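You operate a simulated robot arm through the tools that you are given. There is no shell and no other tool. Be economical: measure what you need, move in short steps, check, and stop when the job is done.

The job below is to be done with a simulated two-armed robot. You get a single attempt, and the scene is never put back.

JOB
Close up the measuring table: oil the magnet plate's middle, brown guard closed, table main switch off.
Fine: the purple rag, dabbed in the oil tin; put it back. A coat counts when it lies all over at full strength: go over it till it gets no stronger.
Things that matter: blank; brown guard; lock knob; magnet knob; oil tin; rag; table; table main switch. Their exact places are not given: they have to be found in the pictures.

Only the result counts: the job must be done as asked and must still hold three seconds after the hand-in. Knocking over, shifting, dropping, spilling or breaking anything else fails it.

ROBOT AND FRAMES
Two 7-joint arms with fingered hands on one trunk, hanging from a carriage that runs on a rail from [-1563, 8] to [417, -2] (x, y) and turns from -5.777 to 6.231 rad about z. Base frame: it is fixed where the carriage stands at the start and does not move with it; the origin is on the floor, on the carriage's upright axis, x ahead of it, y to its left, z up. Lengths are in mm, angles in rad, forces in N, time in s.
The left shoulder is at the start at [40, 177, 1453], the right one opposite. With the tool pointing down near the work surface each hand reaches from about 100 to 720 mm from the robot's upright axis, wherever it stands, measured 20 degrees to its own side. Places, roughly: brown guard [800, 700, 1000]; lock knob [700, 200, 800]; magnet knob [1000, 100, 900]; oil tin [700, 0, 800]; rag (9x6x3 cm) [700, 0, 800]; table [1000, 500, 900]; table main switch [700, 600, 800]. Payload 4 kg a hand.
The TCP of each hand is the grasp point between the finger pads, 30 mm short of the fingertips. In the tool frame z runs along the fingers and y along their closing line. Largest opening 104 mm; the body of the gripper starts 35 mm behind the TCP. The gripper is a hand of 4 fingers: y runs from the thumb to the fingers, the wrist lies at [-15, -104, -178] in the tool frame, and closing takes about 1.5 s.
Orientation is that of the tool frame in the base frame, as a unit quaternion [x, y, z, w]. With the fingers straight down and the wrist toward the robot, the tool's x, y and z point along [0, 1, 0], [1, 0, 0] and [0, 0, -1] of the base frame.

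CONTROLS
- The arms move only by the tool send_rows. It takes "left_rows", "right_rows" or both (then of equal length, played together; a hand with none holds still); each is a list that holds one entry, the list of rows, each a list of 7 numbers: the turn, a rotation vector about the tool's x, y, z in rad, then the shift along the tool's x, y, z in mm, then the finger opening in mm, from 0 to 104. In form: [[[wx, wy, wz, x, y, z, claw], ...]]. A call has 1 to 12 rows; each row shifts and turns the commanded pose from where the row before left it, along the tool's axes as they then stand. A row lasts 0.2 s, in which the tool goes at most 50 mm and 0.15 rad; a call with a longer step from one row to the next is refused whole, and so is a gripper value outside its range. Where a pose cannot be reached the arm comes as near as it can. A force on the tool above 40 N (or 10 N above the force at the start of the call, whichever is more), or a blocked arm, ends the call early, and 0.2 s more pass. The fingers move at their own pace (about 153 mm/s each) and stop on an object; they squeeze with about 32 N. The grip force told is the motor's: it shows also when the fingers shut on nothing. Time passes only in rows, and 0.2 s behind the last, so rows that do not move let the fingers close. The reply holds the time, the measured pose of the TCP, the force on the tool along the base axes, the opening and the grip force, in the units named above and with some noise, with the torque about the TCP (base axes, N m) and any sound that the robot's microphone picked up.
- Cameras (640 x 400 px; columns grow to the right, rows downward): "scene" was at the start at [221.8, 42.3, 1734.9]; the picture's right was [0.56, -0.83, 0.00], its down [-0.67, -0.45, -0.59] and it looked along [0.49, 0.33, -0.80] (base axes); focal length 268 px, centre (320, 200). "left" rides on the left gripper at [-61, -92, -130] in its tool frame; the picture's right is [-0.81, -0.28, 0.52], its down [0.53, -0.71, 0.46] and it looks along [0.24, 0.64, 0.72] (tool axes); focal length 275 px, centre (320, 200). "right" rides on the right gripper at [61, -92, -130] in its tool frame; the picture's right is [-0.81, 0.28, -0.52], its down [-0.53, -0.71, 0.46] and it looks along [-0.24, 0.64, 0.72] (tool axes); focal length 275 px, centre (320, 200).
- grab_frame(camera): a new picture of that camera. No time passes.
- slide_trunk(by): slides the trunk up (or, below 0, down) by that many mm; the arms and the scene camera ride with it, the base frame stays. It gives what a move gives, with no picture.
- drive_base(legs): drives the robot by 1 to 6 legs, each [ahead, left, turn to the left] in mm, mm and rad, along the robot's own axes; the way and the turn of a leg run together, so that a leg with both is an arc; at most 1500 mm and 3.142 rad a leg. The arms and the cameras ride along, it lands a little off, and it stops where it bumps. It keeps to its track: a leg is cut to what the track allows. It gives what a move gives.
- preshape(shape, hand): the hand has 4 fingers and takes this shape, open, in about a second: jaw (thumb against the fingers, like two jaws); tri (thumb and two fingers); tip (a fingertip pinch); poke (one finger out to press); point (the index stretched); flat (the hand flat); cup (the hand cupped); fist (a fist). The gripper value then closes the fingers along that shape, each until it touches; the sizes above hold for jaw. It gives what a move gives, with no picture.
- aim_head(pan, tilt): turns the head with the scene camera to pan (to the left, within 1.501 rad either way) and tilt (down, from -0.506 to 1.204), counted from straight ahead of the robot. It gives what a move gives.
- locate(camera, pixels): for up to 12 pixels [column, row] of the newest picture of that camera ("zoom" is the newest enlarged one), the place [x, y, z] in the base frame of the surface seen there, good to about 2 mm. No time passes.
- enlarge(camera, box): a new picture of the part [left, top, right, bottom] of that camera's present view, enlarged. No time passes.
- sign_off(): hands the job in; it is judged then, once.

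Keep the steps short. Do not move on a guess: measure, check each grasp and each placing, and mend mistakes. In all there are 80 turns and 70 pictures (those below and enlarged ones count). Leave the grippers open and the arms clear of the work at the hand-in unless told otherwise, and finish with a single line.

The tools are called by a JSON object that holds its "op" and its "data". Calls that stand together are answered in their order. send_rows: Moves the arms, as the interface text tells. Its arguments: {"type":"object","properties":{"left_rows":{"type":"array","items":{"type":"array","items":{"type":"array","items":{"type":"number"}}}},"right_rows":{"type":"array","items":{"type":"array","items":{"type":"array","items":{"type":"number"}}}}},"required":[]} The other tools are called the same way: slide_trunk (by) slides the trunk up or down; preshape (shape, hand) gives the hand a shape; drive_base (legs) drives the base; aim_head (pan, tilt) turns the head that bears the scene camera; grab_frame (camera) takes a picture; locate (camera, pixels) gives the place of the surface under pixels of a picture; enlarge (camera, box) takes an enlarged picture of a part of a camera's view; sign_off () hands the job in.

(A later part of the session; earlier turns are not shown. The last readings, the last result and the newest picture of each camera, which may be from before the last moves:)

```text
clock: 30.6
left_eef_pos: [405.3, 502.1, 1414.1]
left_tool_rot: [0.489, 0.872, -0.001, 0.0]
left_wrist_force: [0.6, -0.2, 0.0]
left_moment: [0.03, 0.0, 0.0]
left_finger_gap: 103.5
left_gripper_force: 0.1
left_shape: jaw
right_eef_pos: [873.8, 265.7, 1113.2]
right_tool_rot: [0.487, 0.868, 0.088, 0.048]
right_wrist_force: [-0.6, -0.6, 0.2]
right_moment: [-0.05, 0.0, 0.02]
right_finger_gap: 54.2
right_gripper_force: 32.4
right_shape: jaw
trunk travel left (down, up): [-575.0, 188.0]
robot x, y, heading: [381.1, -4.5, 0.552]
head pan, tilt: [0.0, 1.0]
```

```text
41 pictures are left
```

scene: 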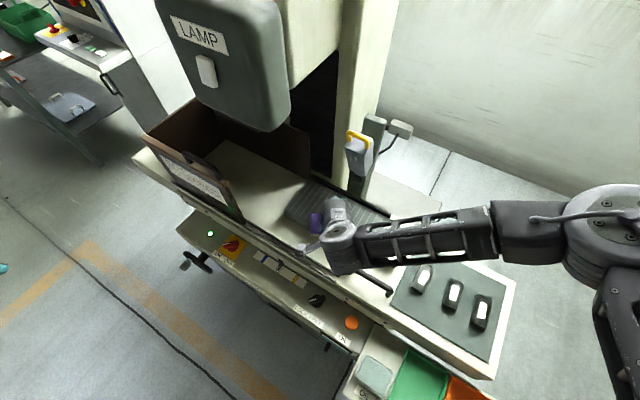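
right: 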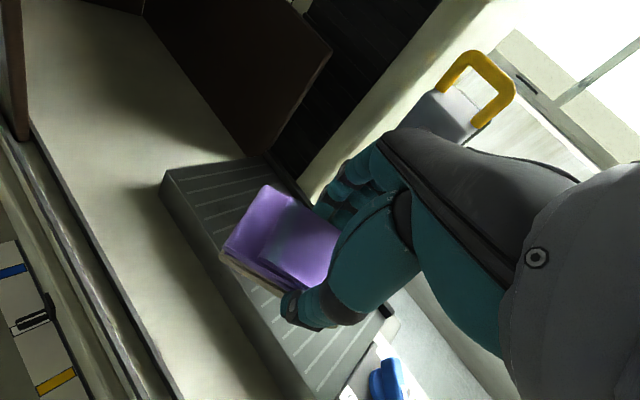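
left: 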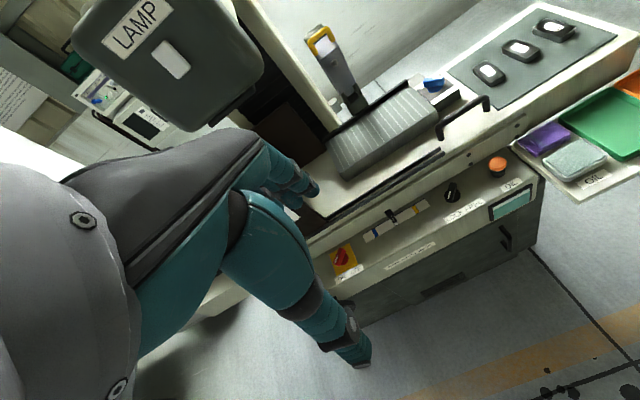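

The rag's bottom is visibly oily. I turn the hand back square to the plate and move over its middle ([988, 303], top 944), staying ~15 mm above.

{"op": "send_rows", "data": {"right_rows": [[[0, -0.0274, 0.135, 0, 0, 0, 0], [0, -0.0274, 0.135, 0, 0, 0, 0], [0, -0.0274, 0.135, 0, 0, 0, 0], [0, -0.0274, 0.135, 0, 0, 0, 0], [0, 0, 0, 10, 29, 6, 0], [0, 0, 0, 10, 29, 20, 0], [0, 0, 0, 9, 28, 37, 0], [0, 0, 0, 0, 0, 40, 0], [0, 0, 0, 0, 0, 30, 0], [0, 0, 0, 0, 0, 0, 0]]]}}

{"op": "grab_frame", "data": {"camera": "right"}}

{"op": "grab_frame", "data": {"camera": "scene"}}

```text
clock: 32.8
left_eef_pos: [405.2, 501.7, 1412.6]
left_tool_rot: [0.49, 0.872, -0.001, 0.0]
left_wrist_force: [0.1, 0.2, 0.8]
left_moment: [0.05, 0.03, 0.03]
left_finger_gap: 103.9
left_gripper_force: 0.1
left_shape: jaw
right_eef_pos: [984.1, 294.2, 999.2]
right_tool_rot: [0.704, 0.703, 0.072, 0.072]
right_wrist_force: [0.8, -0.2, -1.3]
right_moment: [-0.04, -0.02, -0.05]
right_finger_gap: 54.5
right_gripper_force: 32.0
right_shape: jaw
trunk travel left (down, up): [-575.0, 188.0]
robot x, y, heading: [381.3, -0.4, 0.546]
head pan, tilt: [0.0, 1.0]
```

```text
40 pictures are left
```

right: 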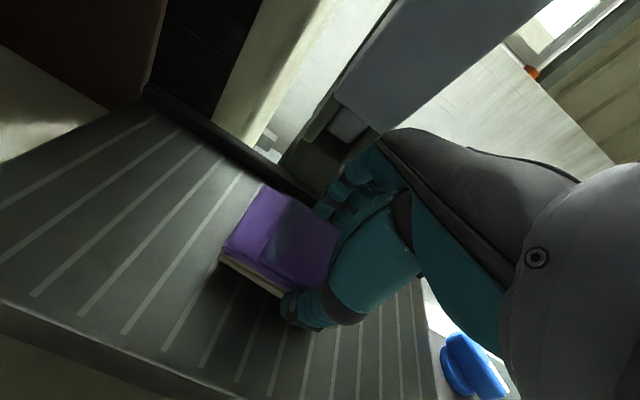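

```text
39 pictures are left
```

scene: 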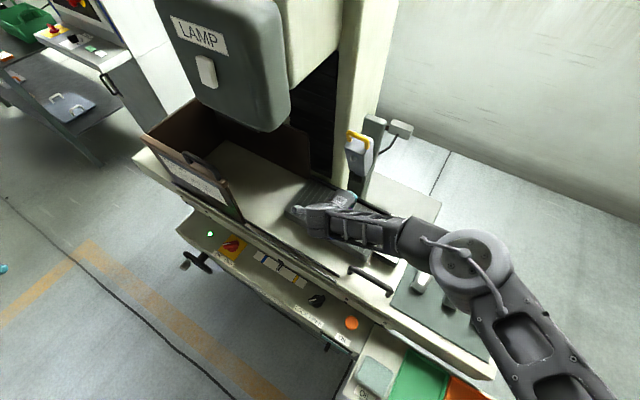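

Lowering onto the plate middle.

{"op": "send_rows", "data": {"right_rows": [[[0, 0, 0, 0, 3, 6, 0], [0, 0, 0, 0, -1, 5, 0], [0, 0, 0, 0, -0.6, 3, 0], [0, 0, 0, 0, 0, 0, 0]]]}}

```text
clock: 33.8
left_eef_pos: [405.3, 502.1, 1413.4]
left_tool_rot: [0.489, 0.872, -0.001, 0.0]
left_wrist_force: [-0.7, -0.5, -0.3]
left_moment: [0.0, -0.03, -0.04]
left_finger_gap: 103.6
left_gripper_force: 0.1
left_shape: jaw
right_eef_pos: [988.4, 295.3, 986.5]
right_tool_rot: [0.705, 0.703, 0.07, 0.071]
right_wrist_force: [0.7, -0.3, -0.4]
right_moment: [-0.04, -0.04, 0.0]
right_finger_gap: 54.5
right_gripper_force: 32.0
right_shape: jaw
trunk travel left (down, up): [-575.0, 188.0]
robot x, y, heading: [381.0, -1.2, 0.545]
head pan, tilt: [0.0, 1.0]
```

{"op": "send_rows", "data": {"right_rows": [[[0, 0, 0, 0, -0.4, 2, 0], [0, 0, 0, 0, -0.1, 0.5, 0], [0, 0, 0, 0, 0, 0, 0]]]}}

```text
clock: 34.6
left_eef_pos: [405.9, 502.8, 1413.9]
left_tool_rot: [0.489, 0.872, -0.001, 0.0]
left_wrist_force: [-0.1, -0.7, -0.1]
left_moment: [0.04, 0.01, -0.01]
left_finger_gap: 103.6
left_gripper_force: 0.0
left_shape: jaw
right_eef_pos: [989.5, 294.2, 985.0]
right_tool_rot: [0.705, 0.702, 0.07, 0.072]
right_wrist_force: [-0.4, -1.3, 6.8]
right_moment: [-0.03, 0.27, 0.0]
right_finger_gap: 54.6
right_gripper_force: 32.2
right_shape: jaw
trunk travel left (down, up): [-575.0, 188.0]
robot x, y, heading: [382.8, -2.3, 0.548]
head pan, tilt: [0.0, 1.0]
```

6.8 N contact. Wiping along y ±40 mm at the middle line, then looking.

{"op": "send_rows", "data": {"right_rows": [[[0, 0, 0, 20, 0, 0, 0], [0, 0, 0, 20, 0, 0, 0], [0, 0, 0, -20, 0, 0, 0], [0, 0, 0, -20, 0, 0, 0], [0, 0, 0, -20, 0, 0, 0], [0, 0, 0, -20, 0, 0, 0], [0, 0, 0, 20, 0, 0, 0], [0, 0, 0, 20, 0, 0, 0]]]}}

{"op": "grab_frame", "data": {"camera": "right"}}

```text
clock: 36.4
left_eef_pos: [405.4, 501.8, 1413.2]
left_tool_rot: [0.489, 0.872, -0.001, 0.001]
left_wrist_force: [-0.4, 0.2, 0.7]
left_moment: [0.0, 0.03, 0.01]
left_finger_gap: 103.7
left_gripper_force: 0.1
left_shape: jaw
right_eef_pos: [989.2, 294.2, 983.4]
right_tool_rot: [0.705, 0.702, 0.07, 0.071]
right_wrist_force: [0.9, -2.2, 8.4]
right_moment: [-0.06, 0.26, 0.07]
right_finger_gap: 54.1
right_gripper_force: 32.0
right_shape: jaw
trunk travel left (down, up): [-575.0, 188.0]
robot x, y, heading: [380.2, -0.2, 0.547]
head pan, tilt: [0.0, 1.0]
```

```text
38 pictures are left
```

right: 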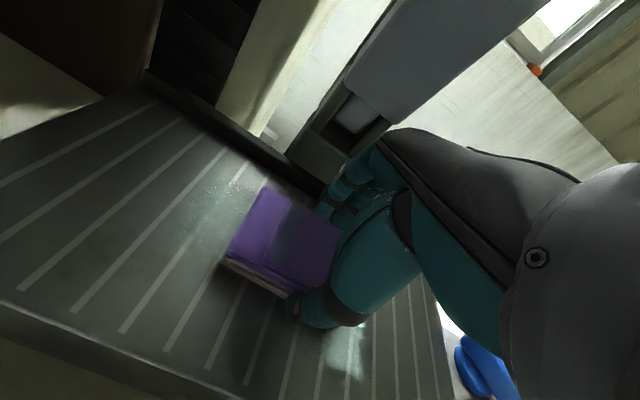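

Oil sheen shows. Now passes at x+22 and x−25.

{"op": "send_rows", "data": {"right_rows": [[[0, 0, 0, 0, 21.6, 4.4, 0], [0, 0, 0, 22, 0, 0, 0], [0, 0, 0, 22, 0, 0, 0], [0, 0, 0, -22, 0, 0, 0], [0, 0, 0, -22, 0, 0, 0], [0, 0, 0, -22, 0, 0, 0], [0, 0, 0, -22, 0, 0, 0], [0, 0, 0, 22, 0, 0, 0], [0, 0, 0, 22, 0, 0, 0], [0, 0, 0, 0, 0, 0, 0]]]}}

{"op": "send_rows", "data": {"right_rows": [[[0, 0, 0, 0, -23, -4.7, 0], [0, 0, 0, 0, -23, -4.7, 0], [0, 0, 0, 22, 0, 0, 0], [0, 0, 0, 22, 0, 0, 0], [0, 0, 0, -22, 0, 0, 0], [0, 0, 0, -22, 0, 0, 0], [0, 0, 0, -22, 0, 0, 0], [0, 0, 0, -22, 0, 0, 0], [0, 0, 0, 22, 0, 0, 0], [0, 0, 0, 22, 0, 0, 0], [0, 0, 0, 0, 0, 0, 0]]]}}

{"op": "send_rows", "data": {"right_rows": [[[0, 0, 0, 0, 2, -20, 0], [0, 0, 0, 0, -30, -40, 0], [0, 0, 0, 0, -40, -40, 0], [0, 0, 0, 0, -40, 0, 0], [0, 0, 0, 0, 0, 0, 0]]]}}

{"op": "grab_frame", "data": {"camera": "right"}}

{"op": "enlarge", "data": {"camera": "scene", "box": [260, 160, 420, 260]}}

```text
clock: 38.6
left_eef_pos: [406.4, 502.8, 1413.3]
left_tool_rot: [0.489, 0.872, -0.001, 0.0]
left_wrist_force: [0.2, 0.0, 0.2]
left_moment: [-0.02, 0.01, 0.03]
left_finger_gap: 103.8
left_gripper_force: 0.1
left_shape: jaw
right_eef_pos: [1010.5, 281.5, 984.0]
right_tool_rot: [0.704, 0.703, 0.071, 0.072]
right_wrist_force: [-0.5, -1.9, 4.3]
right_moment: [-0.04, 0.13, 0.06]
right_finger_gap: 54.1
right_gripper_force: 32.1
right_shape: jaw
right hand out of reach, approached as far as the arm can: row 3
trunk travel left (down, up): [-575.0, 188.0]
robot x, y, heading: [382.9, -2.4, 0.546]
head pan, tilt: [0.0, 1.0]
```

```text
clock: 41.0
left_eef_pos: [405.7, 502.3, 1412.7]
left_tool_rot: [0.489, 0.872, 0.0, 0.0]
left_wrist_force: [0.8, 0.0, 0.1]
left_moment: [0.02, -0.03, -0.02]
left_finger_gap: 103.5
left_gripper_force: 0.1
left_shape: jaw
right_eef_pos: [961.7, 281.7, 983.4]
right_tool_rot: [0.704, 0.703, 0.071, 0.071]
right_wrist_force: [0.9, 0.0, -0.1]
right_moment: [-0.01, -0.01, -0.02]
right_finger_gap: 54.0
right_gripper_force: 32.6
right_shape: jaw
trunk travel left (down, up): [-575.0, 188.0]
robot x, y, heading: [383.1, -4.3, 0.549]
head pan, tilt: [0.0, 1.0]
```

```text
refused: row 3 steps farther than a row can; nothing moved
```

```text
37 pictures are left
```

right: 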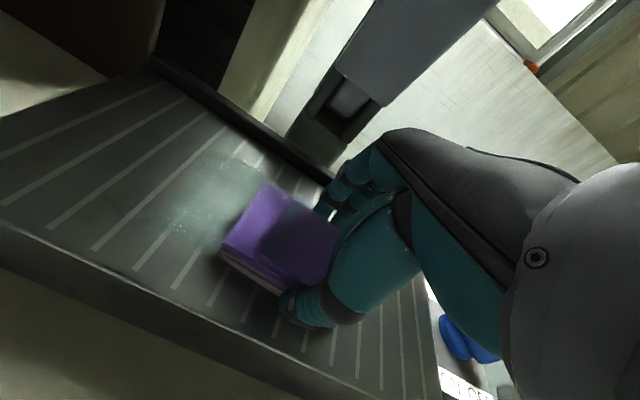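

```text
4.00 times, centred on (340, 210) of scene
```

zoom: 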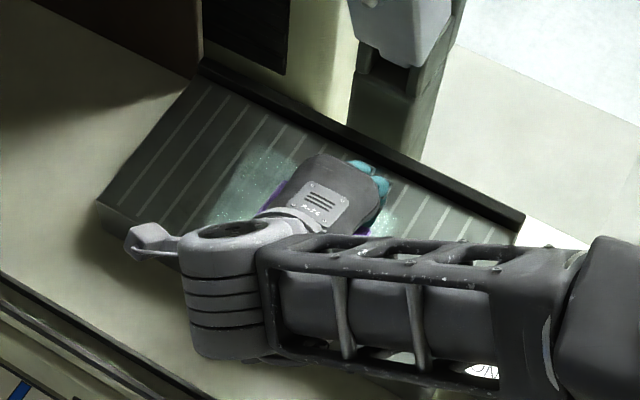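

The last pass lost pressure (0 N) and y drifted to 281. Lift and pull back to see the coat.

{"op": "send_rows", "data": {"right_rows": [[[0, 0, 0, 0, 2, -20, 0], [0, 0, 0, 0, -20, -40, 0], [0, 0, 0, 0, -40, -25, 0], [0, 0, 0, 0, -45, 0, 0], [0, 0, 0, 0, -45, 0, 0], [0, 0, 0, 0, -45, 0, 0], [0, 0, 0, 0, 0, 0, 0]]]}}

{"op": "enlarge", "data": {"camera": "scene", "box": [260, 160, 420, 260]}}

{"op": "grab_frame", "data": {"camera": "right"}}

```text
clock: 42.6
left_eef_pos: [405.9, 501.7, 1413.0]
left_tool_rot: [0.49, 0.872, -0.001, 0.0]
left_wrist_force: [0.1, -0.8, 0.1]
left_moment: [-0.04, 0.0, -0.01]
left_finger_gap: 103.7
left_gripper_force: 0.0
left_shape: jaw
right_eef_pos: [756.3, 281.3, 1029.8]
right_tool_rot: [0.705, 0.702, 0.071, 0.071]
right_wrist_force: [0.1, 0.8, -1.1]
right_moment: [-0.04, 0.01, -0.06]
right_finger_gap: 53.9
right_gripper_force: 32.3
right_shape: jaw
trunk travel left (down, up): [-575.0, 188.0]
robot x, y, heading: [380.8, -1.9, 0.548]
head pan, tilt: [0.0, 1.0]
```

```text
4.00 times, centred on (340, 210) of scene
```

zoom: 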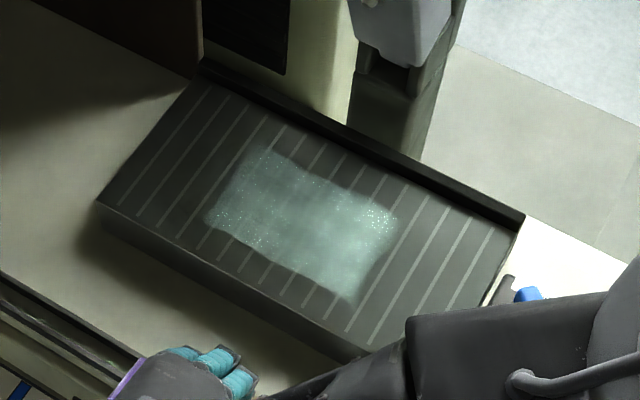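

```text
34 pictures are left
```

right: 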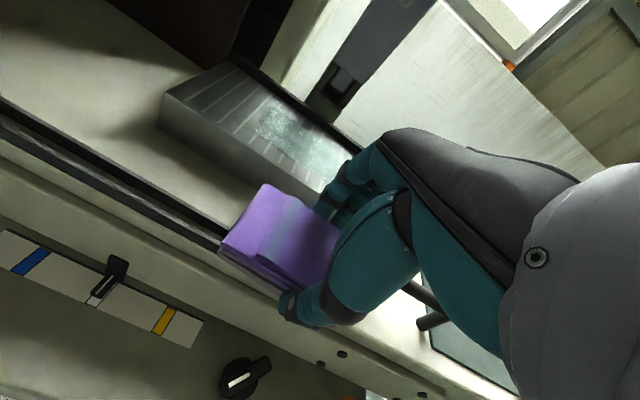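

A clear coat patch, uneven in places. Measuring its corners.

{"op": "enlarge", "data": {"camera": "scene", "box": [300, 187, 372, 241]}}

{"op": "locate", "data": {"camera": "scene", "pixels": [[325, 197], [359, 213], [348, 235], [311, 215], [330, 227], [342, 205], [288, 211], [313, 178], [389, 216], [352, 248]]}}

```text
7.41 times, centred on (336, 214) of scene
```

zoom: 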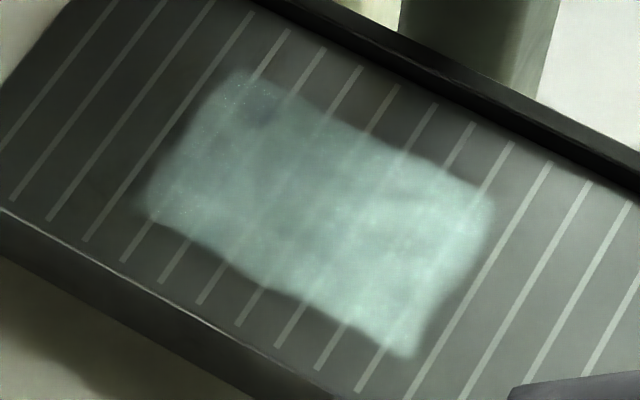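

```text
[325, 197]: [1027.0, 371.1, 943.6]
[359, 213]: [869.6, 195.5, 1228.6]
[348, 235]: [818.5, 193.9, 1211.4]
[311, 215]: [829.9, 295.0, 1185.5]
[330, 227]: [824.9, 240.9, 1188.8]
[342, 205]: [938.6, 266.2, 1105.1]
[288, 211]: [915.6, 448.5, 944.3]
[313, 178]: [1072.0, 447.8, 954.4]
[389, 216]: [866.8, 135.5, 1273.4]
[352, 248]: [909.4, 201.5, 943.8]
```

{"op": "locate", "data": {"camera": "zoom", "pixels": [[235, 72], [490, 200], [415, 355], [150, 210], [275, 285], [360, 135], [325, 210], [190, 130], [455, 280], [200, 235]]}}

```text
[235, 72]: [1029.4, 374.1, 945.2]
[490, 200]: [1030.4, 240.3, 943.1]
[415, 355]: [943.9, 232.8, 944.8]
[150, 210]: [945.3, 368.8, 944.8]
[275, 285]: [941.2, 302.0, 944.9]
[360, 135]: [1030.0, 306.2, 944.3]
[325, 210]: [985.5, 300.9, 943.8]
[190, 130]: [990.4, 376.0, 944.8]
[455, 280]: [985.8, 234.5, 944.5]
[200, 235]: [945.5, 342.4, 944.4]
```

The patch is x 943–1031, y 234–374, centred on the plate; strength is uneven (left end dull). I move the robot slightly forward and left-turned for more reach, then go over again.

{"op": "drive_base", "data": {"legs": [[26, -16, 0.12]]}}

```text
clock: 43.6
left_eef_pos: [375.6, 501.8, 1414.3]
left_tool_rot: [0.437, 0.9, -0.001, 0.0]
left_wrist_force: [-0.1, 0.3, -0.1]
left_moment: [0.03, -0.02, 0.01]
left_finger_gap: 103.9
left_gripper_force: 0.1
left_shape: jaw
right_eef_pos: [750.5, 324.0, 1029.9]
right_tool_rot: [0.661, 0.744, 0.075, 0.066]
right_wrist_force: [-0.3, 0.7, -0.6]
right_moment: [0.04, 0.06, 0.01]
right_finger_gap: 53.7
right_gripper_force: 32.2
right_shape: jaw
trunk travel left (down, up): [-575.0, 188.0]
robot x, y, heading: [410.9, -2.1, 0.67]
head pan, tilt: [0.0, 1.0]
```

{"op": "send_rows", "data": {"right_rows": [[[0, -0.024, 0.118, 0, 0, 0, 0], [0, 0, 0, -9, 45, 12, 0], [0, 0, 0, -10, 45, 12, 0], [0, 0, 0, -10, 45, 16, 0], [0, 0, 0, 0, 45, 20, 0], [0, 0, 0, 0, 46, 21, 0], [0, 0, 0, 0, 0, 0, 0]]]}}

```text
refused: row 6 steps farther than a row can; nothing moved
```

{"op": "send_rows", "data": {"right_rows": [[[0, -0.024, 0.118, 0, 0, 0, 0], [0, 0, 0, -9, 38, 12, 0], [0, 0, 0, -10, 38, 12, 0], [0, 0, 0, -10, 38, 14, 0], [0, 0, 0, 0, 38, 14, 0], [0, 0, 0, 0, 38, 14, 0], [0, 0, 0, 0, 36, 15, 0], [0, 0, 0, 0, 0, 0, 0]]]}}

```text
clock: 45.4
left_eef_pos: [375.0, 501.0, 1413.4]
left_tool_rot: [0.437, 0.899, -0.001, -0.001]
left_wrist_force: [0.2, 0.4, -0.8]
left_moment: [0.0, 0.02, 0.0]
left_finger_gap: 103.9
left_gripper_force: 0.0
left_shape: jaw
right_eef_pos: [987.9, 294.1, 992.7]
right_tool_rot: [0.704, 0.703, 0.071, 0.07]
right_wrist_force: [-0.7, -0.2, 0.3]
right_moment: [0.03, -0.03, 0.02]
right_finger_gap: 54.1
right_gripper_force: 31.7
right_shape: jaw
trunk travel left (down, up): [-575.0, 188.0]
robot x, y, heading: [411.9, -2.9, 0.664]
head pan, tilt: [0.0, 1.0]
```

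Lower to contact and do the back strip (x+20), ±40 in y twice.

{"op": "send_rows", "data": {"right_rows": [[[0, 0, 0, 0, -1, 5, 0], [0, 0, 0, 0, -1, 5, 0], [0, 0, 0, 0, 19.6, 4, 0], [0, 0, 0, 20, 0, 0, 0], [0, 0, 0, 20, 0, 0, 0], [0, 0, 0, -20, 0, 0, 0], [0, 0, 0, -20, 0, 0, 0], [0, 0, 0, -20, 0, 0, 0], [0, 0, 0, -20, 0, 0, 0], [0, 0, 0, 20, 0, 0, 0], [0, 0, 0, 20, 0, 0, 0]]]}}

{"op": "send_rows", "data": {"right_rows": [[[0, 0, 0, 20, 0, 0, 0], [0, 0, 0, 20, 0, 0, 0], [0, 0, 0, -20, 0, 0, 0], [0, 0, 0, -20, 0, 0, 0], [0, 0, 0, -20, 0, 0, 0], [0, 0, 0, -20, 0, 0, 0], [0, 0, 0, 20, 0, 0, 0], [0, 0, 0, 20, 0, 0, 0], [0, 0, 0, 0, -19.6, -3.5, 0], [0, 0, 0, 0, 0, 0, 0]]]}}

```text
clock: 47.8
left_eef_pos: [376.7, 501.5, 1412.8]
left_tool_rot: [0.437, 0.899, -0.001, 0.001]
left_wrist_force: [0.2, 0.5, 0.3]
left_moment: [-0.02, 0.04, 0.0]
left_finger_gap: 103.8
left_gripper_force: 0.1
left_shape: jaw
right_eef_pos: [1007.6, 293.8, 984.2]
right_tool_rot: [0.705, 0.702, 0.07, 0.072]
right_wrist_force: [0.4, -2.2, 5.9]
right_moment: [-0.03, 0.15, 0.04]
right_finger_gap: 53.8
right_gripper_force: 32.1
right_shape: jaw
trunk travel left (down, up): [-575.0, 188.0]
robot x, y, heading: [412.7, 1.2, 0.668]
head pan, tilt: [0.0, 1.0]
```

```text
clock: 50.0
left_eef_pos: [376.2, 501.4, 1412.6]
left_tool_rot: [0.436, 0.9, 0.0, 0.001]
left_wrist_force: [0.6, 0.6, -0.5]
left_moment: [-0.02, 0.0, 0.02]
left_finger_gap: 103.7
left_gripper_force: 0.1
left_shape: jaw
right_eef_pos: [988.5, 294.0, 985.5]
right_tool_rot: [0.704, 0.703, 0.071, 0.07]
right_wrist_force: [1.2, -0.1, 3.1]
right_moment: [-0.02, 0.03, 0.01]
right_finger_gap: 54.2
right_gripper_force: 32.1
right_shape: jaw
trunk travel left (down, up): [-575.0, 188.0]
robot x, y, heading: [410.9, -2.3, 0.666]
head pan, tilt: [0.0, 1.0]
```

Now front strip (x−22) with a little more pressure, then the middle.

{"op": "send_rows", "data": {"right_rows": [[[0, 0, 0, 0, -21.5, -2, 0], [0, 0, 0, 20, 0, 0, 0], [0, 0, 0, 20, 0, 0, 0], [0, 0, 0, -20, 0, 0, 0], [0, 0, 0, -20, 0, 0, 0], [0, 0, 0, -20, 0, 0, 0], [0, 0, 0, -20, 0, 0, 0], [0, 0, 0, 20, 0, 0, 0], [0, 0, 0, 20, 0, 0, 0], [0, 0, 0, 0, 0, 0, 0]]]}}

{"op": "send_rows", "data": {"right_rows": [[[0, 0, 0, 20, 0, 0, 0], [0, 0, 0, 20, 0, 0, 0], [0, 0, 0, -20, 0, 0, 0], [0, 0, 0, -20, 0, 0, 0], [0, 0, 0, -20, 0, 0, 0], [0, 0, 0, -20, 0, 0, 0], [0, 0, 0, 0, 21.5, 4.4, 0], [0, 0, 0, 20, 0, 0, 0], [0, 0, 0, 20, 0, 0, 0], [0, 0, 0, 20, 0, 0, 0], [0, 0, 0, 20, 0, 0, 0], [0, 0, 0, 0, 0, 0, 0]]]}}

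{"op": "send_rows", "data": {"right_rows": [[[0, 0, 0, -40, 0, 0, 0], [0, 0, 0, 0, 2, -20, 0], [0, 0, 0, 0, -20, -40, 0], [0, 0, 0, 0, -40, -25, 0], [0, 0, 0, 0, -45, 0, 0], [0, 0, 0, 0, -45, 0, 0], [0, 0, 0, 0, -45, 0, 0], [0, 0, 0, 0, -45, 0, 0], [0, 0, 0, 0, 0, 0, 0]]]}}

{"op": "grab_frame", "data": {"camera": "scene"}}

```text
clock: 52.2
left_eef_pos: [376.2, 501.9, 1413.1]
left_tool_rot: [0.436, 0.9, 0.0, 0.001]
left_wrist_force: [0.6, -0.5, 0.9]
left_moment: [-0.01, 0.01, -0.01]
left_finger_gap: 103.6
left_gripper_force: 0.0
left_shape: jaw
right_eef_pos: [968.8, 293.3, 981.2]
right_tool_rot: [0.706, 0.702, 0.07, 0.072]
right_wrist_force: [2.0, -5.9, 17.6]
right_moment: [-0.09, 0.35, 0.01]
right_finger_gap: 55.0
right_gripper_force: 31.4
right_shape: jaw
trunk travel left (down, up): [-575.0, 188.0]
robot x, y, heading: [411.8, -5.6, 0.67]
head pan, tilt: [0.0, 1.0]
```

```text
clock: 54.8
left_eef_pos: [375.3, 502.0, 1413.8]
left_tool_rot: [0.436, 0.9, -0.001, 0.001]
left_wrist_force: [-0.7, 0.2, 0.6]
left_moment: [-0.01, 0.07, 0.01]
left_finger_gap: 104.0
left_gripper_force: 0.0
left_shape: jaw
right_eef_pos: [989.1, 333.0, 981.7]
right_tool_rot: [0.705, 0.702, 0.071, 0.071]
right_wrist_force: [-0.4, -3.7, 10.8]
right_moment: [-0.11, 0.28, 0.13]
right_finger_gap: 54.4
right_gripper_force: 32.1
right_shape: jaw
trunk travel left (down, up): [-575.0, 188.0]
robot x, y, heading: [413.7, -3.3, 0.673]
head pan, tilt: [0.0, 1.0]
```

```text
clock: 56.8
left_eef_pos: [375.1, 501.4, 1412.1]
left_tool_rot: [0.437, 0.899, 0.0, 0.0]
left_wrist_force: [0.0, -0.1, 0.2]
left_moment: [-0.02, 0.0, 0.0]
left_finger_gap: 103.3
left_gripper_force: 0.0
left_shape: jaw
right_eef_pos: [737.4, 295.1, 1018.1]
right_tool_rot: [0.705, 0.702, 0.07, 0.071]
right_wrist_force: [0.2, -0.5, -0.5]
right_moment: [0.03, 0.03, -0.05]
right_finger_gap: 53.7
right_gripper_force: 32.3
right_shape: jaw
trunk travel left (down, up): [-575.0, 188.0]
robot x, y, heading: [413.5, -3.0, 0.662]
head pan, tilt: [0.0, 1.0]
```

```text
32 pictures are left
```

scene: 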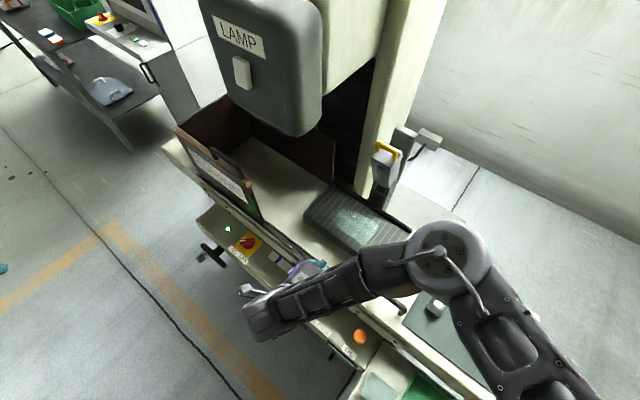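

{"op": "enlarge", "data": {"camera": "scene", "box": [318, 195, 398, 255]}}

{"op": "locate", "data": {"camera": "scene", "pixels": [[343, 203], [379, 221], [370, 243], [331, 221], [352, 232], [356, 218]]}}

```text
6.67 times, centred on (358, 225) of scene
```

zoom: 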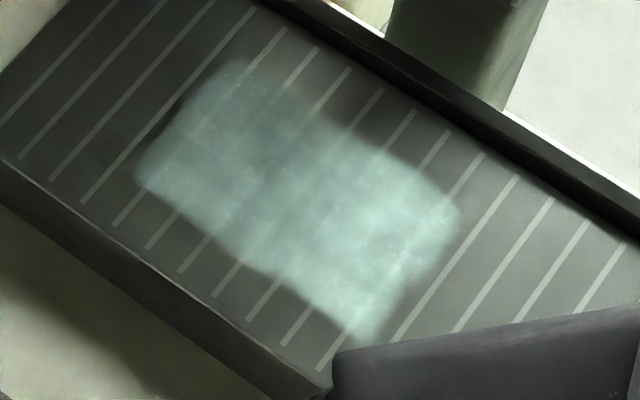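

```text
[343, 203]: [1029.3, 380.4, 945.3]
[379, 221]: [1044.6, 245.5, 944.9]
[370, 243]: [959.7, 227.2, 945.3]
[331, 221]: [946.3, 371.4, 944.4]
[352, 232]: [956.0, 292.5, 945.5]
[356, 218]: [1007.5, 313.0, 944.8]
```

Same area; left end still looks softer. I go over everything once more with steady pressure and compare.

{"op": "send_rows", "data": {"right_rows": [[[0, 0, 0, 2, 40, 11, 0], [0, 0, 0, 0, 40, 11, 0], [0, 0, 0, 0, 40, 13, 0], [0, 0, 0, 0, 40, 13, 0], [0, 0, 0, 0, 40, 13, 0], [0, 0, 0, 0, 40, 14, 0], [0, 0, 0, 0, -1, 5, 0], [0, 0, 0, 0, -1, 5.5, 0], [0, 0, 0, 0, 0, 0, 0]]]}}

{"op": "send_rows", "data": {"right_rows": [[[0, 0, 0, 0, 20.6, 4.2, 0], [0, 0, 0, 22, 0, 0, 0], [0, 0, 0, 20, 0, 0, 0], [0, 0, 0, -20, 0, 0, 0], [0, 0, 0, -20, 0, 0, 0], [0, 0, 0, -20, 0, 0, 0], [0, 0, 0, -24, 0, 0, 0], [0, 0, 0, 0, -20.6, -4.2, 0], [0, 0, 0, 22, 0, 0, 0], [0, 0, 0, 20, 0, 0, 0], [0, 0, 0, 20, 0, 0, 0], [0, 0, 0, 22, 0, 0, 0]]]}}

{"op": "send_rows", "data": {"right_rows": [[[0, 0, 0, 0, -20.6, -4.2, 0], [0, 0, 0, -20, 0, 0, 0], [0, 0, 0, -22, 0, 0, 0], [0, 0, 0, -20, 0, 0, 0], [0, 0, 0, -22, 0, 0, 0], [0, 0, 0, 22, 0, 0, 0], [0, 0, 0, 20, 0, 0, 0], [0, 0, 0, 22, 0, 0, 0], [0, 0, 0, 20, 0, 0, 0], [0, 0, 0, 0, 20.6, 4.2, 0], [0, 0, 0, 0, 20.6, 4.2, 0], [0, 0, 0, 0, 0, 0, 0]]]}}

{"op": "send_rows", "data": {"right_rows": [[[0, 0, 0, -22, 0, 0, 0], [0, 0, 0, -20, 0, 0, 0], [0, 0, 0, 0, 2, -20, 0], [0, 0, 0, 0, -20, -40, 0], [0, 0, 0, 0, -40, -25, 0], [0, 0, 0, 0, -45, 0, 0], [0, 0, 0, 0, -45, 0, 0], [0, 0, 0, 0, -45, 0, 0], [0, 0, 0, 0, -45, 0, 0], [0, 0, 0, 0, -20, 0, 0], [0, 0, 0, 0, 0, 0, 0]]]}}

{"op": "enlarge", "data": {"camera": "scene", "box": [318, 195, 398, 255]}}

```text
clock: 58.8
left_eef_pos: [375.6, 501.2, 1413.6]
left_tool_rot: [0.437, 0.899, -0.002, 0.001]
left_wrist_force: [0.0, 0.2, 0.5]
left_moment: [-0.01, -0.01, 0.02]
left_finger_gap: 103.7
left_gripper_force: 0.0
left_shape: jaw
right_eef_pos: [989.7, 296.7, 983.3]
right_tool_rot: [0.705, 0.702, 0.072, 0.071]
right_wrist_force: [-5.3, -2.2, 15.6]
right_moment: [0.01, 0.6, -0.04]
right_finger_gap: 53.7
right_gripper_force: 32.1
right_shape: jaw
trunk travel left (down, up): [-575.0, 188.0]
robot x, y, heading: [414.2, -1.1, 0.668]
head pan, tilt: [0.0, 1.0]
```

```text
clock: 61.4
left_eef_pos: [376.0, 501.9, 1412.4]
left_tool_rot: [0.437, 0.899, 0.0, 0.001]
left_wrist_force: [0.6, -0.3, -0.2]
left_moment: [0.01, -0.02, 0.0]
left_finger_gap: 103.7
left_gripper_force: 0.0
left_shape: jaw
right_eef_pos: [988.5, 337.0, 980.7]
right_tool_rot: [0.705, 0.702, 0.071, 0.07]
right_wrist_force: [0.0, -5.0, 13.7]
right_moment: [-0.1, 0.38, 0.15]
right_finger_gap: 55.2
right_gripper_force: 31.9
right_shape: jaw
trunk travel left (down, up): [-575.0, 188.0]
robot x, y, heading: [413.7, -6.2, 0.665]
head pan, tilt: [0.0, 1.0]
```

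```text
clock: 64.0
left_eef_pos: [375.6, 502.7, 1413.4]
left_tool_rot: [0.436, 0.9, 0.0, 0.0]
left_wrist_force: [0.0, -0.3, -0.4]
left_moment: [0.0, -0.01, 0.0]
left_finger_gap: 104.0
left_gripper_force: 0.0
left_shape: jaw
right_eef_pos: [1009.9, 339.6, 981.7]
right_tool_rot: [0.704, 0.704, 0.071, 0.069]
right_wrist_force: [-7.1, -0.7, 16.5]
right_moment: [0.04, 0.69, 0.01]
right_finger_gap: 54.2
right_gripper_force: 32.4
right_shape: jaw
trunk travel left (down, up): [-575.0, 188.0]
robot x, y, heading: [415.2, -1.0, 0.668]
head pan, tilt: [0.0, 1.0]
```

```text
clock: 66.4
left_eef_pos: [375.2, 501.5, 1413.6]
left_tool_rot: [0.437, 0.899, -0.001, -0.001]
left_wrist_force: [-0.5, -0.1, -0.4]
left_moment: [-0.01, -0.02, 0.04]
left_finger_gap: 103.7
left_gripper_force: 0.2
left_shape: jaw
right_eef_pos: [739.2, 296.3, 1012.7]
right_tool_rot: [0.704, 0.703, 0.071, 0.07]
right_wrist_force: [-0.1, 0.3, -0.6]
right_moment: [0.01, 0.0, -0.04]
right_finger_gap: 53.3
right_gripper_force: 32.3
right_shape: jaw
trunk travel left (down, up): [-575.0, 188.0]
robot x, y, heading: [414.7, -7.2, 0.662]
head pan, tilt: [0.0, 1.0]
```

```text
6.67 times, centred on (358, 225) of scene
```

zoom: 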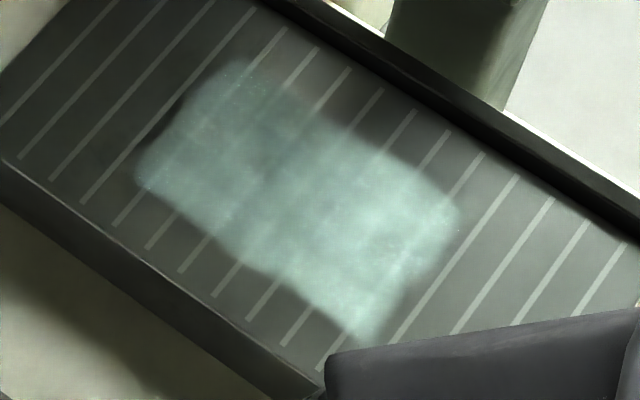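

No visible change, so it's saturated or the rag is running dry; to be sure I'll re-dab once. Raise, turn back and drive to the tin.

{"op": "send_rows", "data": {"right_rows": [[[0, 0, 0, 0, 8, -40, 0], [0, 0, 0, 0, 4, -20, 0], [0, 0, 0, 0, 0, 0, 0]]]}}

{"op": "drive_base", "data": {"legs": [[0, 0, -0.665], [-322, 0, 0]]}}

{"op": "send_rows", "data": {"right_rows": [[[0, 0.0265, -0.1305, 0, 0, 0, 0], [0, 0.0265, -0.1305, 0, 0, 0, 0], [0, 0.0265, -0.1305, 0, 0, 0, 0], [0, 0.0265, -0.1305, 0, 0, 0, 0], [0, 0.0265, -0.1305, 0, 0, 0, 0], [0, 0, 0, 0, 0, 0, 0]]]}}

```text
clock: 67.2
left_eef_pos: [374.0, 502.2, 1411.9]
left_tool_rot: [0.437, 0.9, -0.001, 0.0]
left_wrist_force: [-0.1, -0.4, 0.2]
left_moment: [0.04, 0.03, 0.04]
left_finger_gap: 103.7
left_gripper_force: 0.0
left_shape: jaw
right_eef_pos: [739.4, 296.2, 1074.6]
right_tool_rot: [0.705, 0.702, 0.071, 0.071]
right_wrist_force: [1.6, -0.1, -0.9]
right_moment: [-0.01, 0.01, 0.0]
right_finger_gap: 53.2
right_gripper_force: 32.1
right_shape: jaw
trunk travel left (down, up): [-575.0, 188.0]
robot x, y, heading: [415.3, 1.4, 0.673]
head pan, tilt: [0.0, 1.0]
```

```text
clock: 71.2
left_eef_pos: [371.7, 418.8, 1412.8]
left_tool_rot: [0.708, 0.707, 0.0, -0.001]
left_wrist_force: [0.0, 0.2, 0.2]
left_moment: [0.01, -0.04, -0.04]
left_finger_gap: 103.8
left_gripper_force: 0.1
left_shape: jaw
right_eef_pos: [531.9, 31.3, 1072.7]
right_tool_rot: [0.896, 0.432, 0.043, 0.09]
right_wrist_force: [-1.0, -0.3, -0.2]
right_moment: [-0.06, 0.03, -0.01]
right_finger_gap: 53.1
right_gripper_force: 31.7
right_shape: jaw
trunk travel left (down, up): [-575.0, 188.0]
robot x, y, heading: [91.8, 1.5, -0.006]
head pan, tilt: [0.0, 1.0]
```

```text
clock: 72.5
left_eef_pos: [371.6, 417.4, 1412.5]
left_tool_rot: [0.707, 0.707, -0.001, -0.001]
left_wrist_force: [0.4, 0.1, 0.5]
left_moment: [-0.02, -0.01, -0.01]
left_finger_gap: 103.6
left_gripper_force: 0.1
left_shape: jaw
right_eef_pos: [532.5, 31.2, 1075.7]
right_tool_rot: [0.705, 0.702, 0.071, 0.071]
right_wrist_force: [0.5, -0.9, -0.2]
right_moment: [0.01, -0.01, 0.0]
right_finger_gap: 52.9
right_gripper_force: 32.1
right_shape: jaw
trunk travel left (down, up): [-575.0, 188.0]
robot x, y, heading: [91.6, 1.2, -0.004]
head pan, tilt: [0.0, 1.0]
```

{"op": "send_rows", "data": {"right_rows": [[[0, 0, 0, -20, 27.4, 10, 0], [0, 0, 0, -20, 27.4, 10, 0], [0, 0, 0, -19, 27.4, 10, 0], [0, 0, 0, 0, 0, 45, 0], [0, 0, 0, 0, 0, 45, 0], [0, 0, 0, 0, 0, 45, 0], [0, 0, 0, 0, 0, 46, 0], [0, 0, 0, 0, 0, 0, 0]]]}}

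{"op": "grab_frame", "data": {"camera": "right"}}

{"op": "locate", "data": {"camera": "right", "pixels": [[285, 275], [225, 248], [262, 190], [330, 240], [280, 290], [223, 262]]}}

```text
clock: 74.3
left_eef_pos: [371.9, 419.0, 1413.9]
left_tool_rot: [0.708, 0.707, -0.001, 0.0]
left_wrist_force: [-0.5, 0.3, -0.3]
left_moment: [0.02, 0.07, 0.0]
left_finger_gap: 103.7
left_gripper_force: 0.0
left_shape: jaw
right_eef_pos: [654.2, -27.6, 883.1]
right_tool_rot: [0.705, 0.702, 0.071, 0.071]
right_wrist_force: [0.1, 0.1, -0.5]
right_moment: [-0.01, 0.01, 0.01]
right_finger_gap: 53.0
right_gripper_force: 32.4
right_shape: jaw
trunk travel left (down, up): [-575.0, 188.0]
robot x, y, heading: [88.9, -2.8, 0.002]
head pan, tilt: [0.0, 1.0]
```

```text
29 pictures are left
```

right: 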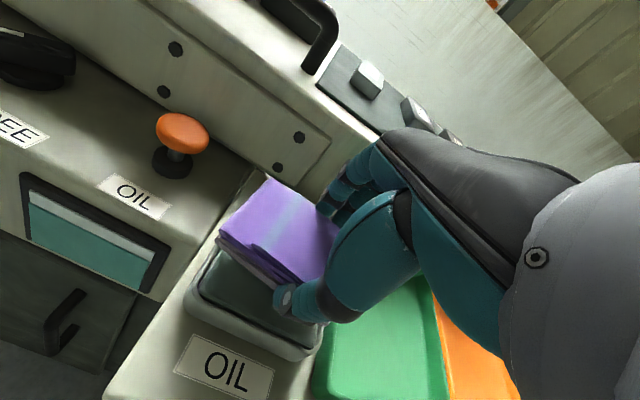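

```text
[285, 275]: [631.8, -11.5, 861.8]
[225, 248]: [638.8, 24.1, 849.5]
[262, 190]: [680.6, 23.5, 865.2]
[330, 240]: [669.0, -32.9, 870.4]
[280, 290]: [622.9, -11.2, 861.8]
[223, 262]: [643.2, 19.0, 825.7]
```

Rag still held well, slightly skewed. Dabbing again.

{"op": "send_rows", "data": {"right_rows": [[[0, 0, 0, 0, -1, 5, 0], [0, 0, 0, 0, -1, 5, 0], [0, 0, 0, 0, -1, 5, 0], [0, 0, 0, 0, -0.3, 1.5, 0], [0, 0, 0, 0, 0, 0, 0], [0, 0, 0, 0, 0, 0, 0]]]}}

```text
clock: 75.8
left_eef_pos: [372.5, 418.0, 1412.6]
left_tool_rot: [0.707, 0.707, 0.0, 0.0]
left_wrist_force: [0.0, -1.2, -0.6]
left_moment: [0.01, -0.02, 0.01]
left_finger_gap: 103.6
left_gripper_force: 0.0
left_shape: jaw
right_eef_pos: [654.1, -29.3, 867.6]
right_tool_rot: [0.706, 0.701, 0.071, 0.071]
right_wrist_force: [0.3, -0.5, 2.5]
right_moment: [-0.01, 0.08, 0.01]
right_finger_gap: 53.0
right_gripper_force: 32.9
right_shape: jaw
trunk travel left (down, up): [-575.0, 188.0]
robot x, y, heading: [92.0, -3.2, 0.001]
head pan, tilt: [0.0, 1.0]
```

{"op": "send_rows", "data": {"right_rows": [[[0, 0, 0, 0, -0.4, 2, 0], [0, 0, 0, 0, -0.2, 1, 0], [0, 0, 0, 0, 0, 0, 0], [0, 0, 0, 0, 0, 0, 0]]]}}

{"op": "send_rows", "data": {"right_rows": [[[0, 0, 0, 0, 1, -5, 0], [0, 0, 0, 0, 8, -40, 0], [0, 0, 0, 0, 9, -45, 0], [0, 0, 0, 0, 9, -45, 0], [0, 0, 0, 0, 9, -45, 0], [0, 0, 0, 0, 9, -45, 0], [0, 0, 0, 0, 5, -30, 0], [0, 0, 0, 0, 0, 0, 0]]]}}

{"op": "drive_base", "data": {"legs": [[320, 0, 0], [0, 0, 0.665]]}}

```text
clock: 76.8
left_eef_pos: [372.7, 418.3, 1413.2]
left_tool_rot: [0.707, 0.707, -0.001, 0.001]
left_wrist_force: [-0.5, -0.4, 1.4]
left_moment: [0.04, 0.02, 0.0]
left_finger_gap: 103.7
left_gripper_force: 0.1
left_shape: jaw
right_eef_pos: [654.7, -28.3, 865.0]
right_tool_rot: [0.706, 0.701, 0.071, 0.072]
right_wrist_force: [-5.7, -0.3, 22.2]
right_moment: [0.09, 0.8, 0.02]
right_finger_gap: 53.6
right_gripper_force: 32.1
right_shape: jaw
trunk travel left (down, up): [-575.0, 188.0]
robot x, y, heading: [92.3, -4.0, -0.001]
head pan, tilt: [0.0, 1.0]
```

```text
clock: 78.5
left_eef_pos: [372.2, 417.3, 1413.4]
left_tool_rot: [0.707, 0.707, -0.001, 0.0]
left_wrist_force: [1.4, 0.2, 0.0]
left_moment: [-0.01, 0.01, 0.03]
left_finger_gap: 103.7
left_gripper_force: 0.1
left_shape: jaw
right_eef_pos: [652.8, -29.8, 1123.7]
right_tool_rot: [0.705, 0.702, 0.072, 0.07]
right_wrist_force: [0.1, -1.1, 0.0]
right_moment: [0.0, -0.04, -0.02]
right_finger_gap: 52.8
right_gripper_force: 32.2
right_shape: jaw
trunk travel left (down, up): [-575.0, 188.0]
robot x, y, heading: [92.1, -2.1, -0.0]
head pan, tilt: [0.0, 1.0]
```

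```text
clock: 82.5
left_eef_pos: [377.0, 501.2, 1413.3]
left_tool_rot: [0.44, 0.898, 0.0, -0.001]
left_wrist_force: [0.0, -0.3, 0.0]
left_moment: [-0.02, -0.01, 0.0]
left_finger_gap: 103.8
left_gripper_force: 0.1
left_shape: jaw
right_eef_pos: [872.6, 320.0, 1123.7]
right_tool_rot: [0.44, 0.893, 0.09, 0.044]
right_wrist_force: [0.6, -0.4, -0.2]
right_moment: [0.0, 0.0, 0.04]
right_finger_gap: 53.1
right_gripper_force: 32.0
right_shape: jaw
trunk travel left (down, up): [-575.0, 188.0]
robot x, y, heading: [409.5, -0.1, 0.661]
head pan, tilt: [0.0, 1.0]
```

{"op": "send_rows", "data": {"right_rows": [[[0, -0.0263, 0.1296, 0, 0, 0, 0], [0, -0.0263, 0.1296, 0, 0, 0, 0], [0, -0.0263, 0.1296, 0, 0, 0, 0], [0, -0.0263, 0.1296, 0, 0, 0, 0], [0, -0.0263, 0.1296, 0, 0, 0, 0], [0, 0, 0, -8, 29, 10, 0], [0, 0, 0, -8, 29, 10, 0], [0, 0, 0, -7, 29, 10, 0], [0, 0, 0, 0, 0, 40, 0], [0, 0, 0, 0, 0, 40, 0], [0, 0, 0, 0, 0, 38, 0], [0, 0, 0, 0, 0, 0, 0]]]}}

{"op": "send_rows", "data": {"right_rows": [[[0, 0, 0, 0, -1, 5, 0], [0, 0, 0, 0, -1, 4.5, 0], [0, 0, 0, 0, 0, 0, 0]]]}}

```text
clock: 85.1
left_eef_pos: [376.3, 501.3, 1413.0]
left_tool_rot: [0.44, 0.898, 0.0, 0.0]
left_wrist_force: [-0.1, 0.8, -1.5]
left_moment: [0.03, 0.03, 0.02]
left_finger_gap: 103.7
left_gripper_force: 0.1
left_shape: jaw
right_eef_pos: [986.1, 295.8, 994.4]
right_tool_rot: [0.706, 0.701, 0.07, 0.071]
right_wrist_force: [-0.3, -0.5, 0.0]
right_moment: [0.02, -0.01, 0.02]
right_finger_gap: 52.8
right_gripper_force: 32.0
right_shape: jaw
trunk travel left (down, up): [-575.0, 188.0]
robot x, y, heading: [410.4, -0.2, 0.66]
head pan, tilt: [0.0, 1.0]
```

```text
clock: 85.9
left_eef_pos: [379.0, 502.1, 1412.7]
left_tool_rot: [0.44, 0.898, -0.001, 0.0]
left_wrist_force: [0.5, -0.2, 0.4]
left_moment: [0.01, 0.04, 0.01]
left_finger_gap: 103.5
left_gripper_force: 0.0
left_shape: jaw
right_eef_pos: [986.4, 296.7, 986.8]
right_tool_rot: [0.706, 0.701, 0.07, 0.071]
right_wrist_force: [1.1, -0.8, -0.9]
right_moment: [-0.01, 0.01, 0.01]
right_finger_gap: 52.7
right_gripper_force: 31.6
right_shape: jaw
trunk travel left (down, up): [-575.0, 188.0]
robot x, y, heading: [409.9, 0.0, 0.658]
head pan, tilt: [0.0, 1.0]
```

Lower 4 mm and run the full pattern again.

{"op": "send_rows", "data": {"right_rows": [[[0, 0, 0, 0, -0.6, 4, 0], [0, 0, 0, 0, 21.6, 4.4, 0], [0, 0, 0, 22, 0, 0, 0], [0, 0, 0, 20, 0, 0, 0], [0, 0, 0, -20, 0, 0, 0], [0, 0, 0, -20, 0, 0, 0], [0, 0, 0, -20, 0, 0, 0], [0, 0, 0, -24, 0, 0, 0], [0, 0, 0, 20, 0, 0, 0], [0, 0, 0, 22, 0, 0, 0], [0, 0, 0, 0, 0, 0, 0]]]}}

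{"op": "send_rows", "data": {"right_rows": [[[0, 0, 0, 22, 0, 0, 0], [0, 0, 0, 20, 0, 0, 0], [0, 0, 0, 0, -21.6, -4.4, 0], [0, 0, 0, -20, 0, 0, 0], [0, 0, 0, -20, 0, 0, 0], [0, 0, 0, -20, 0, 0, 0], [0, 0, 0, -24, 0, 0, 0], [0, 0, 0, 22, 0, 0, 0], [0, 0, 0, 20, 0, 0, 0], [0, 0, 0, 20, 0, 0, 0], [0, 0, 0, 22, 0, 0, 0], [0, 0, 0, 0, -21.6, -4.2, 0]]]}}

{"op": "send_rows", "data": {"right_rows": [[[0, 0, 0, -20, 0, 0, 0], [0, 0, 0, -22, 0, 0, 0], [0, 0, 0, -20, 0, 0, 0], [0, 0, 0, -22, 0, 0, 0], [0, 0, 0, 22, 0, 0, 0], [0, 0, 0, 20, 0, 0, 0], [0, 0, 0, 20, 0, 0, 0], [0, 0, 0, 22, 0, 0, 0], [0, 0, 0, -20, 0, 0, 0], [0, 0, 0, -22, 0, 0, 0], [0, 0, 0, 0, 0, 0, 0]]]}}

{"op": "send_rows", "data": {"right_rows": [[[0, 0, 0, 0, 2, -20, 0], [0, 0, 0, 0, -20, -40, 0], [0, 0, 0, 0, -40, -25, 0], [0, 0, 0, 0, -45, 0, 0], [0, 0, 0, 0, -45, 0, 0], [0, 0, 0, 0, -45, 0, 0], [0, 0, 0, 0, -40, -10, 0], [0, 0, 0, 0, 0, 0, 0]]]}}

{"op": "enlarge", "data": {"camera": "scene", "box": [318, 195, 398, 255]}}

```text
clock: 88.3
left_eef_pos: [377.8, 501.3, 1412.3]
left_tool_rot: [0.44, 0.898, 0.0, 0.0]
left_wrist_force: [-0.7, 0.1, 0.4]
left_moment: [0.0, 0.0, 0.01]
left_finger_gap: 103.6
left_gripper_force: 0.0
left_shape: jaw
right_eef_pos: [1010.6, 296.2, 981.9]
right_tool_rot: [0.706, 0.701, 0.071, 0.072]
right_wrist_force: [0.5, -6.4, 14.1]
right_moment: [-0.09, 0.35, 0.04]
right_finger_gap: 54.0
right_gripper_force: 32.0
right_shape: jaw
trunk travel left (down, up): [-575.0, 188.0]
robot x, y, heading: [411.7, -4.8, 0.66]
head pan, tilt: [0.0, 1.0]
```

```text
clock: 90.9
left_eef_pos: [377.0, 501.0, 1413.3]
left_tool_rot: [0.44, 0.898, 0.0, 0.001]
left_wrist_force: [-0.1, -0.2, -0.2]
left_moment: [0.05, -0.01, 0.01]
left_finger_gap: 103.8
left_gripper_force: 0.1
left_shape: jaw
right_eef_pos: [967.6, 340.6, 982.3]
right_tool_rot: [0.706, 0.701, 0.071, 0.072]
right_wrist_force: [2.7, -1.4, 10.3]
right_moment: [0.01, 0.15, 0.01]
right_finger_gap: 54.1
right_gripper_force: 31.9
right_shape: jaw
trunk travel left (down, up): [-575.0, 188.0]
robot x, y, heading: [410.5, -2.8, 0.661]
head pan, tilt: [0.0, 1.0]
```

```text
clock: 93.3
left_eef_pos: [377.5, 501.8, 1413.5]
left_tool_rot: [0.44, 0.898, -0.001, 0.0]
left_wrist_force: [-0.7, -0.1, 0.1]
left_moment: [0.03, 0.04, -0.02]
left_finger_gap: 103.7
left_gripper_force: 0.1
left_shape: jaw
right_eef_pos: [965.0, 296.9, 983.3]
right_tool_rot: [0.706, 0.701, 0.071, 0.071]
right_wrist_force: [0.0, 3.6, 6.2]
right_moment: [0.12, 0.18, -0.04]
right_finger_gap: 53.4
right_gripper_force: 32.1
right_shape: jaw
trunk travel left (down, up): [-575.0, 188.0]
robot x, y, heading: [408.7, -4.1, 0.667]
head pan, tilt: [0.0, 1.0]
```

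```text
clock: 95.1
left_eef_pos: [377.4, 501.6, 1413.1]
left_tool_rot: [0.44, 0.898, -0.001, -0.001]
left_wrist_force: [-0.5, -1.0, -0.2]
left_moment: [-0.01, -0.02, 0.02]
left_finger_gap: 103.7
left_gripper_force: 0.0
left_shape: jaw
right_eef_pos: [717.4, 297.6, 1029.2]
right_tool_rot: [0.706, 0.701, 0.07, 0.071]
right_wrist_force: [-0.2, 0.1, -0.3]
right_moment: [-0.02, 0.02, 0.03]
right_finger_gap: 52.9
right_gripper_force: 32.2
right_shape: jaw
trunk travel left (down, up): [-575.0, 188.0]
robot x, y, heading: [410.3, -1.8, 0.657]
head pan, tilt: [0.0, 1.0]
```

```text
6.67 times, centred on (358, 225) of scene
```

zoom: 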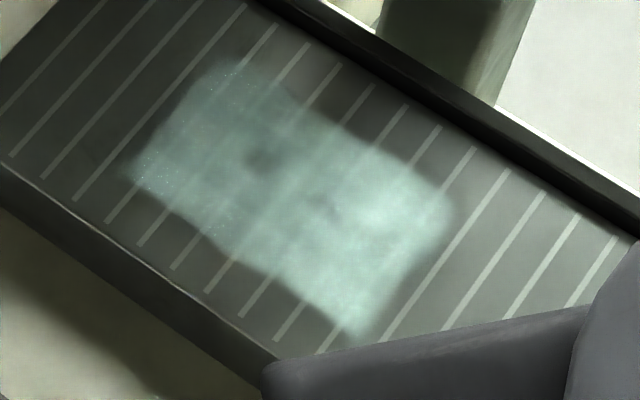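

The coat got stronger, yet two darker spots remain (zoom (262,160), (325,210)). Locating them.

{"op": "locate", "data": {"camera": "zoom", "pixels": [[262, 160], [325, 210], [235, 65], [140, 175], [355, 335], [445, 215], [290, 100]]}}

{"op": "grab_frame", "data": {"camera": "right"}}

```text
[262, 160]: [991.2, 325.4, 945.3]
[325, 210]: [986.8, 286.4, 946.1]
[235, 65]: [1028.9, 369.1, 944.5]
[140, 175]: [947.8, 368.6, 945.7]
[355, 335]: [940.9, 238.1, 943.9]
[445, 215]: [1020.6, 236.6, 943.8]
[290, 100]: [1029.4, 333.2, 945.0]
```

```text
27 pictures are left
```

right: 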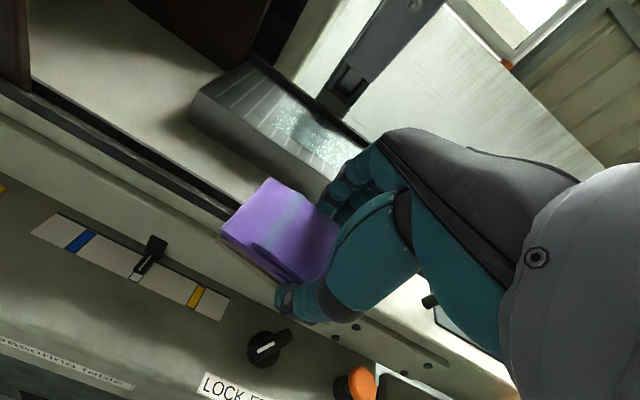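

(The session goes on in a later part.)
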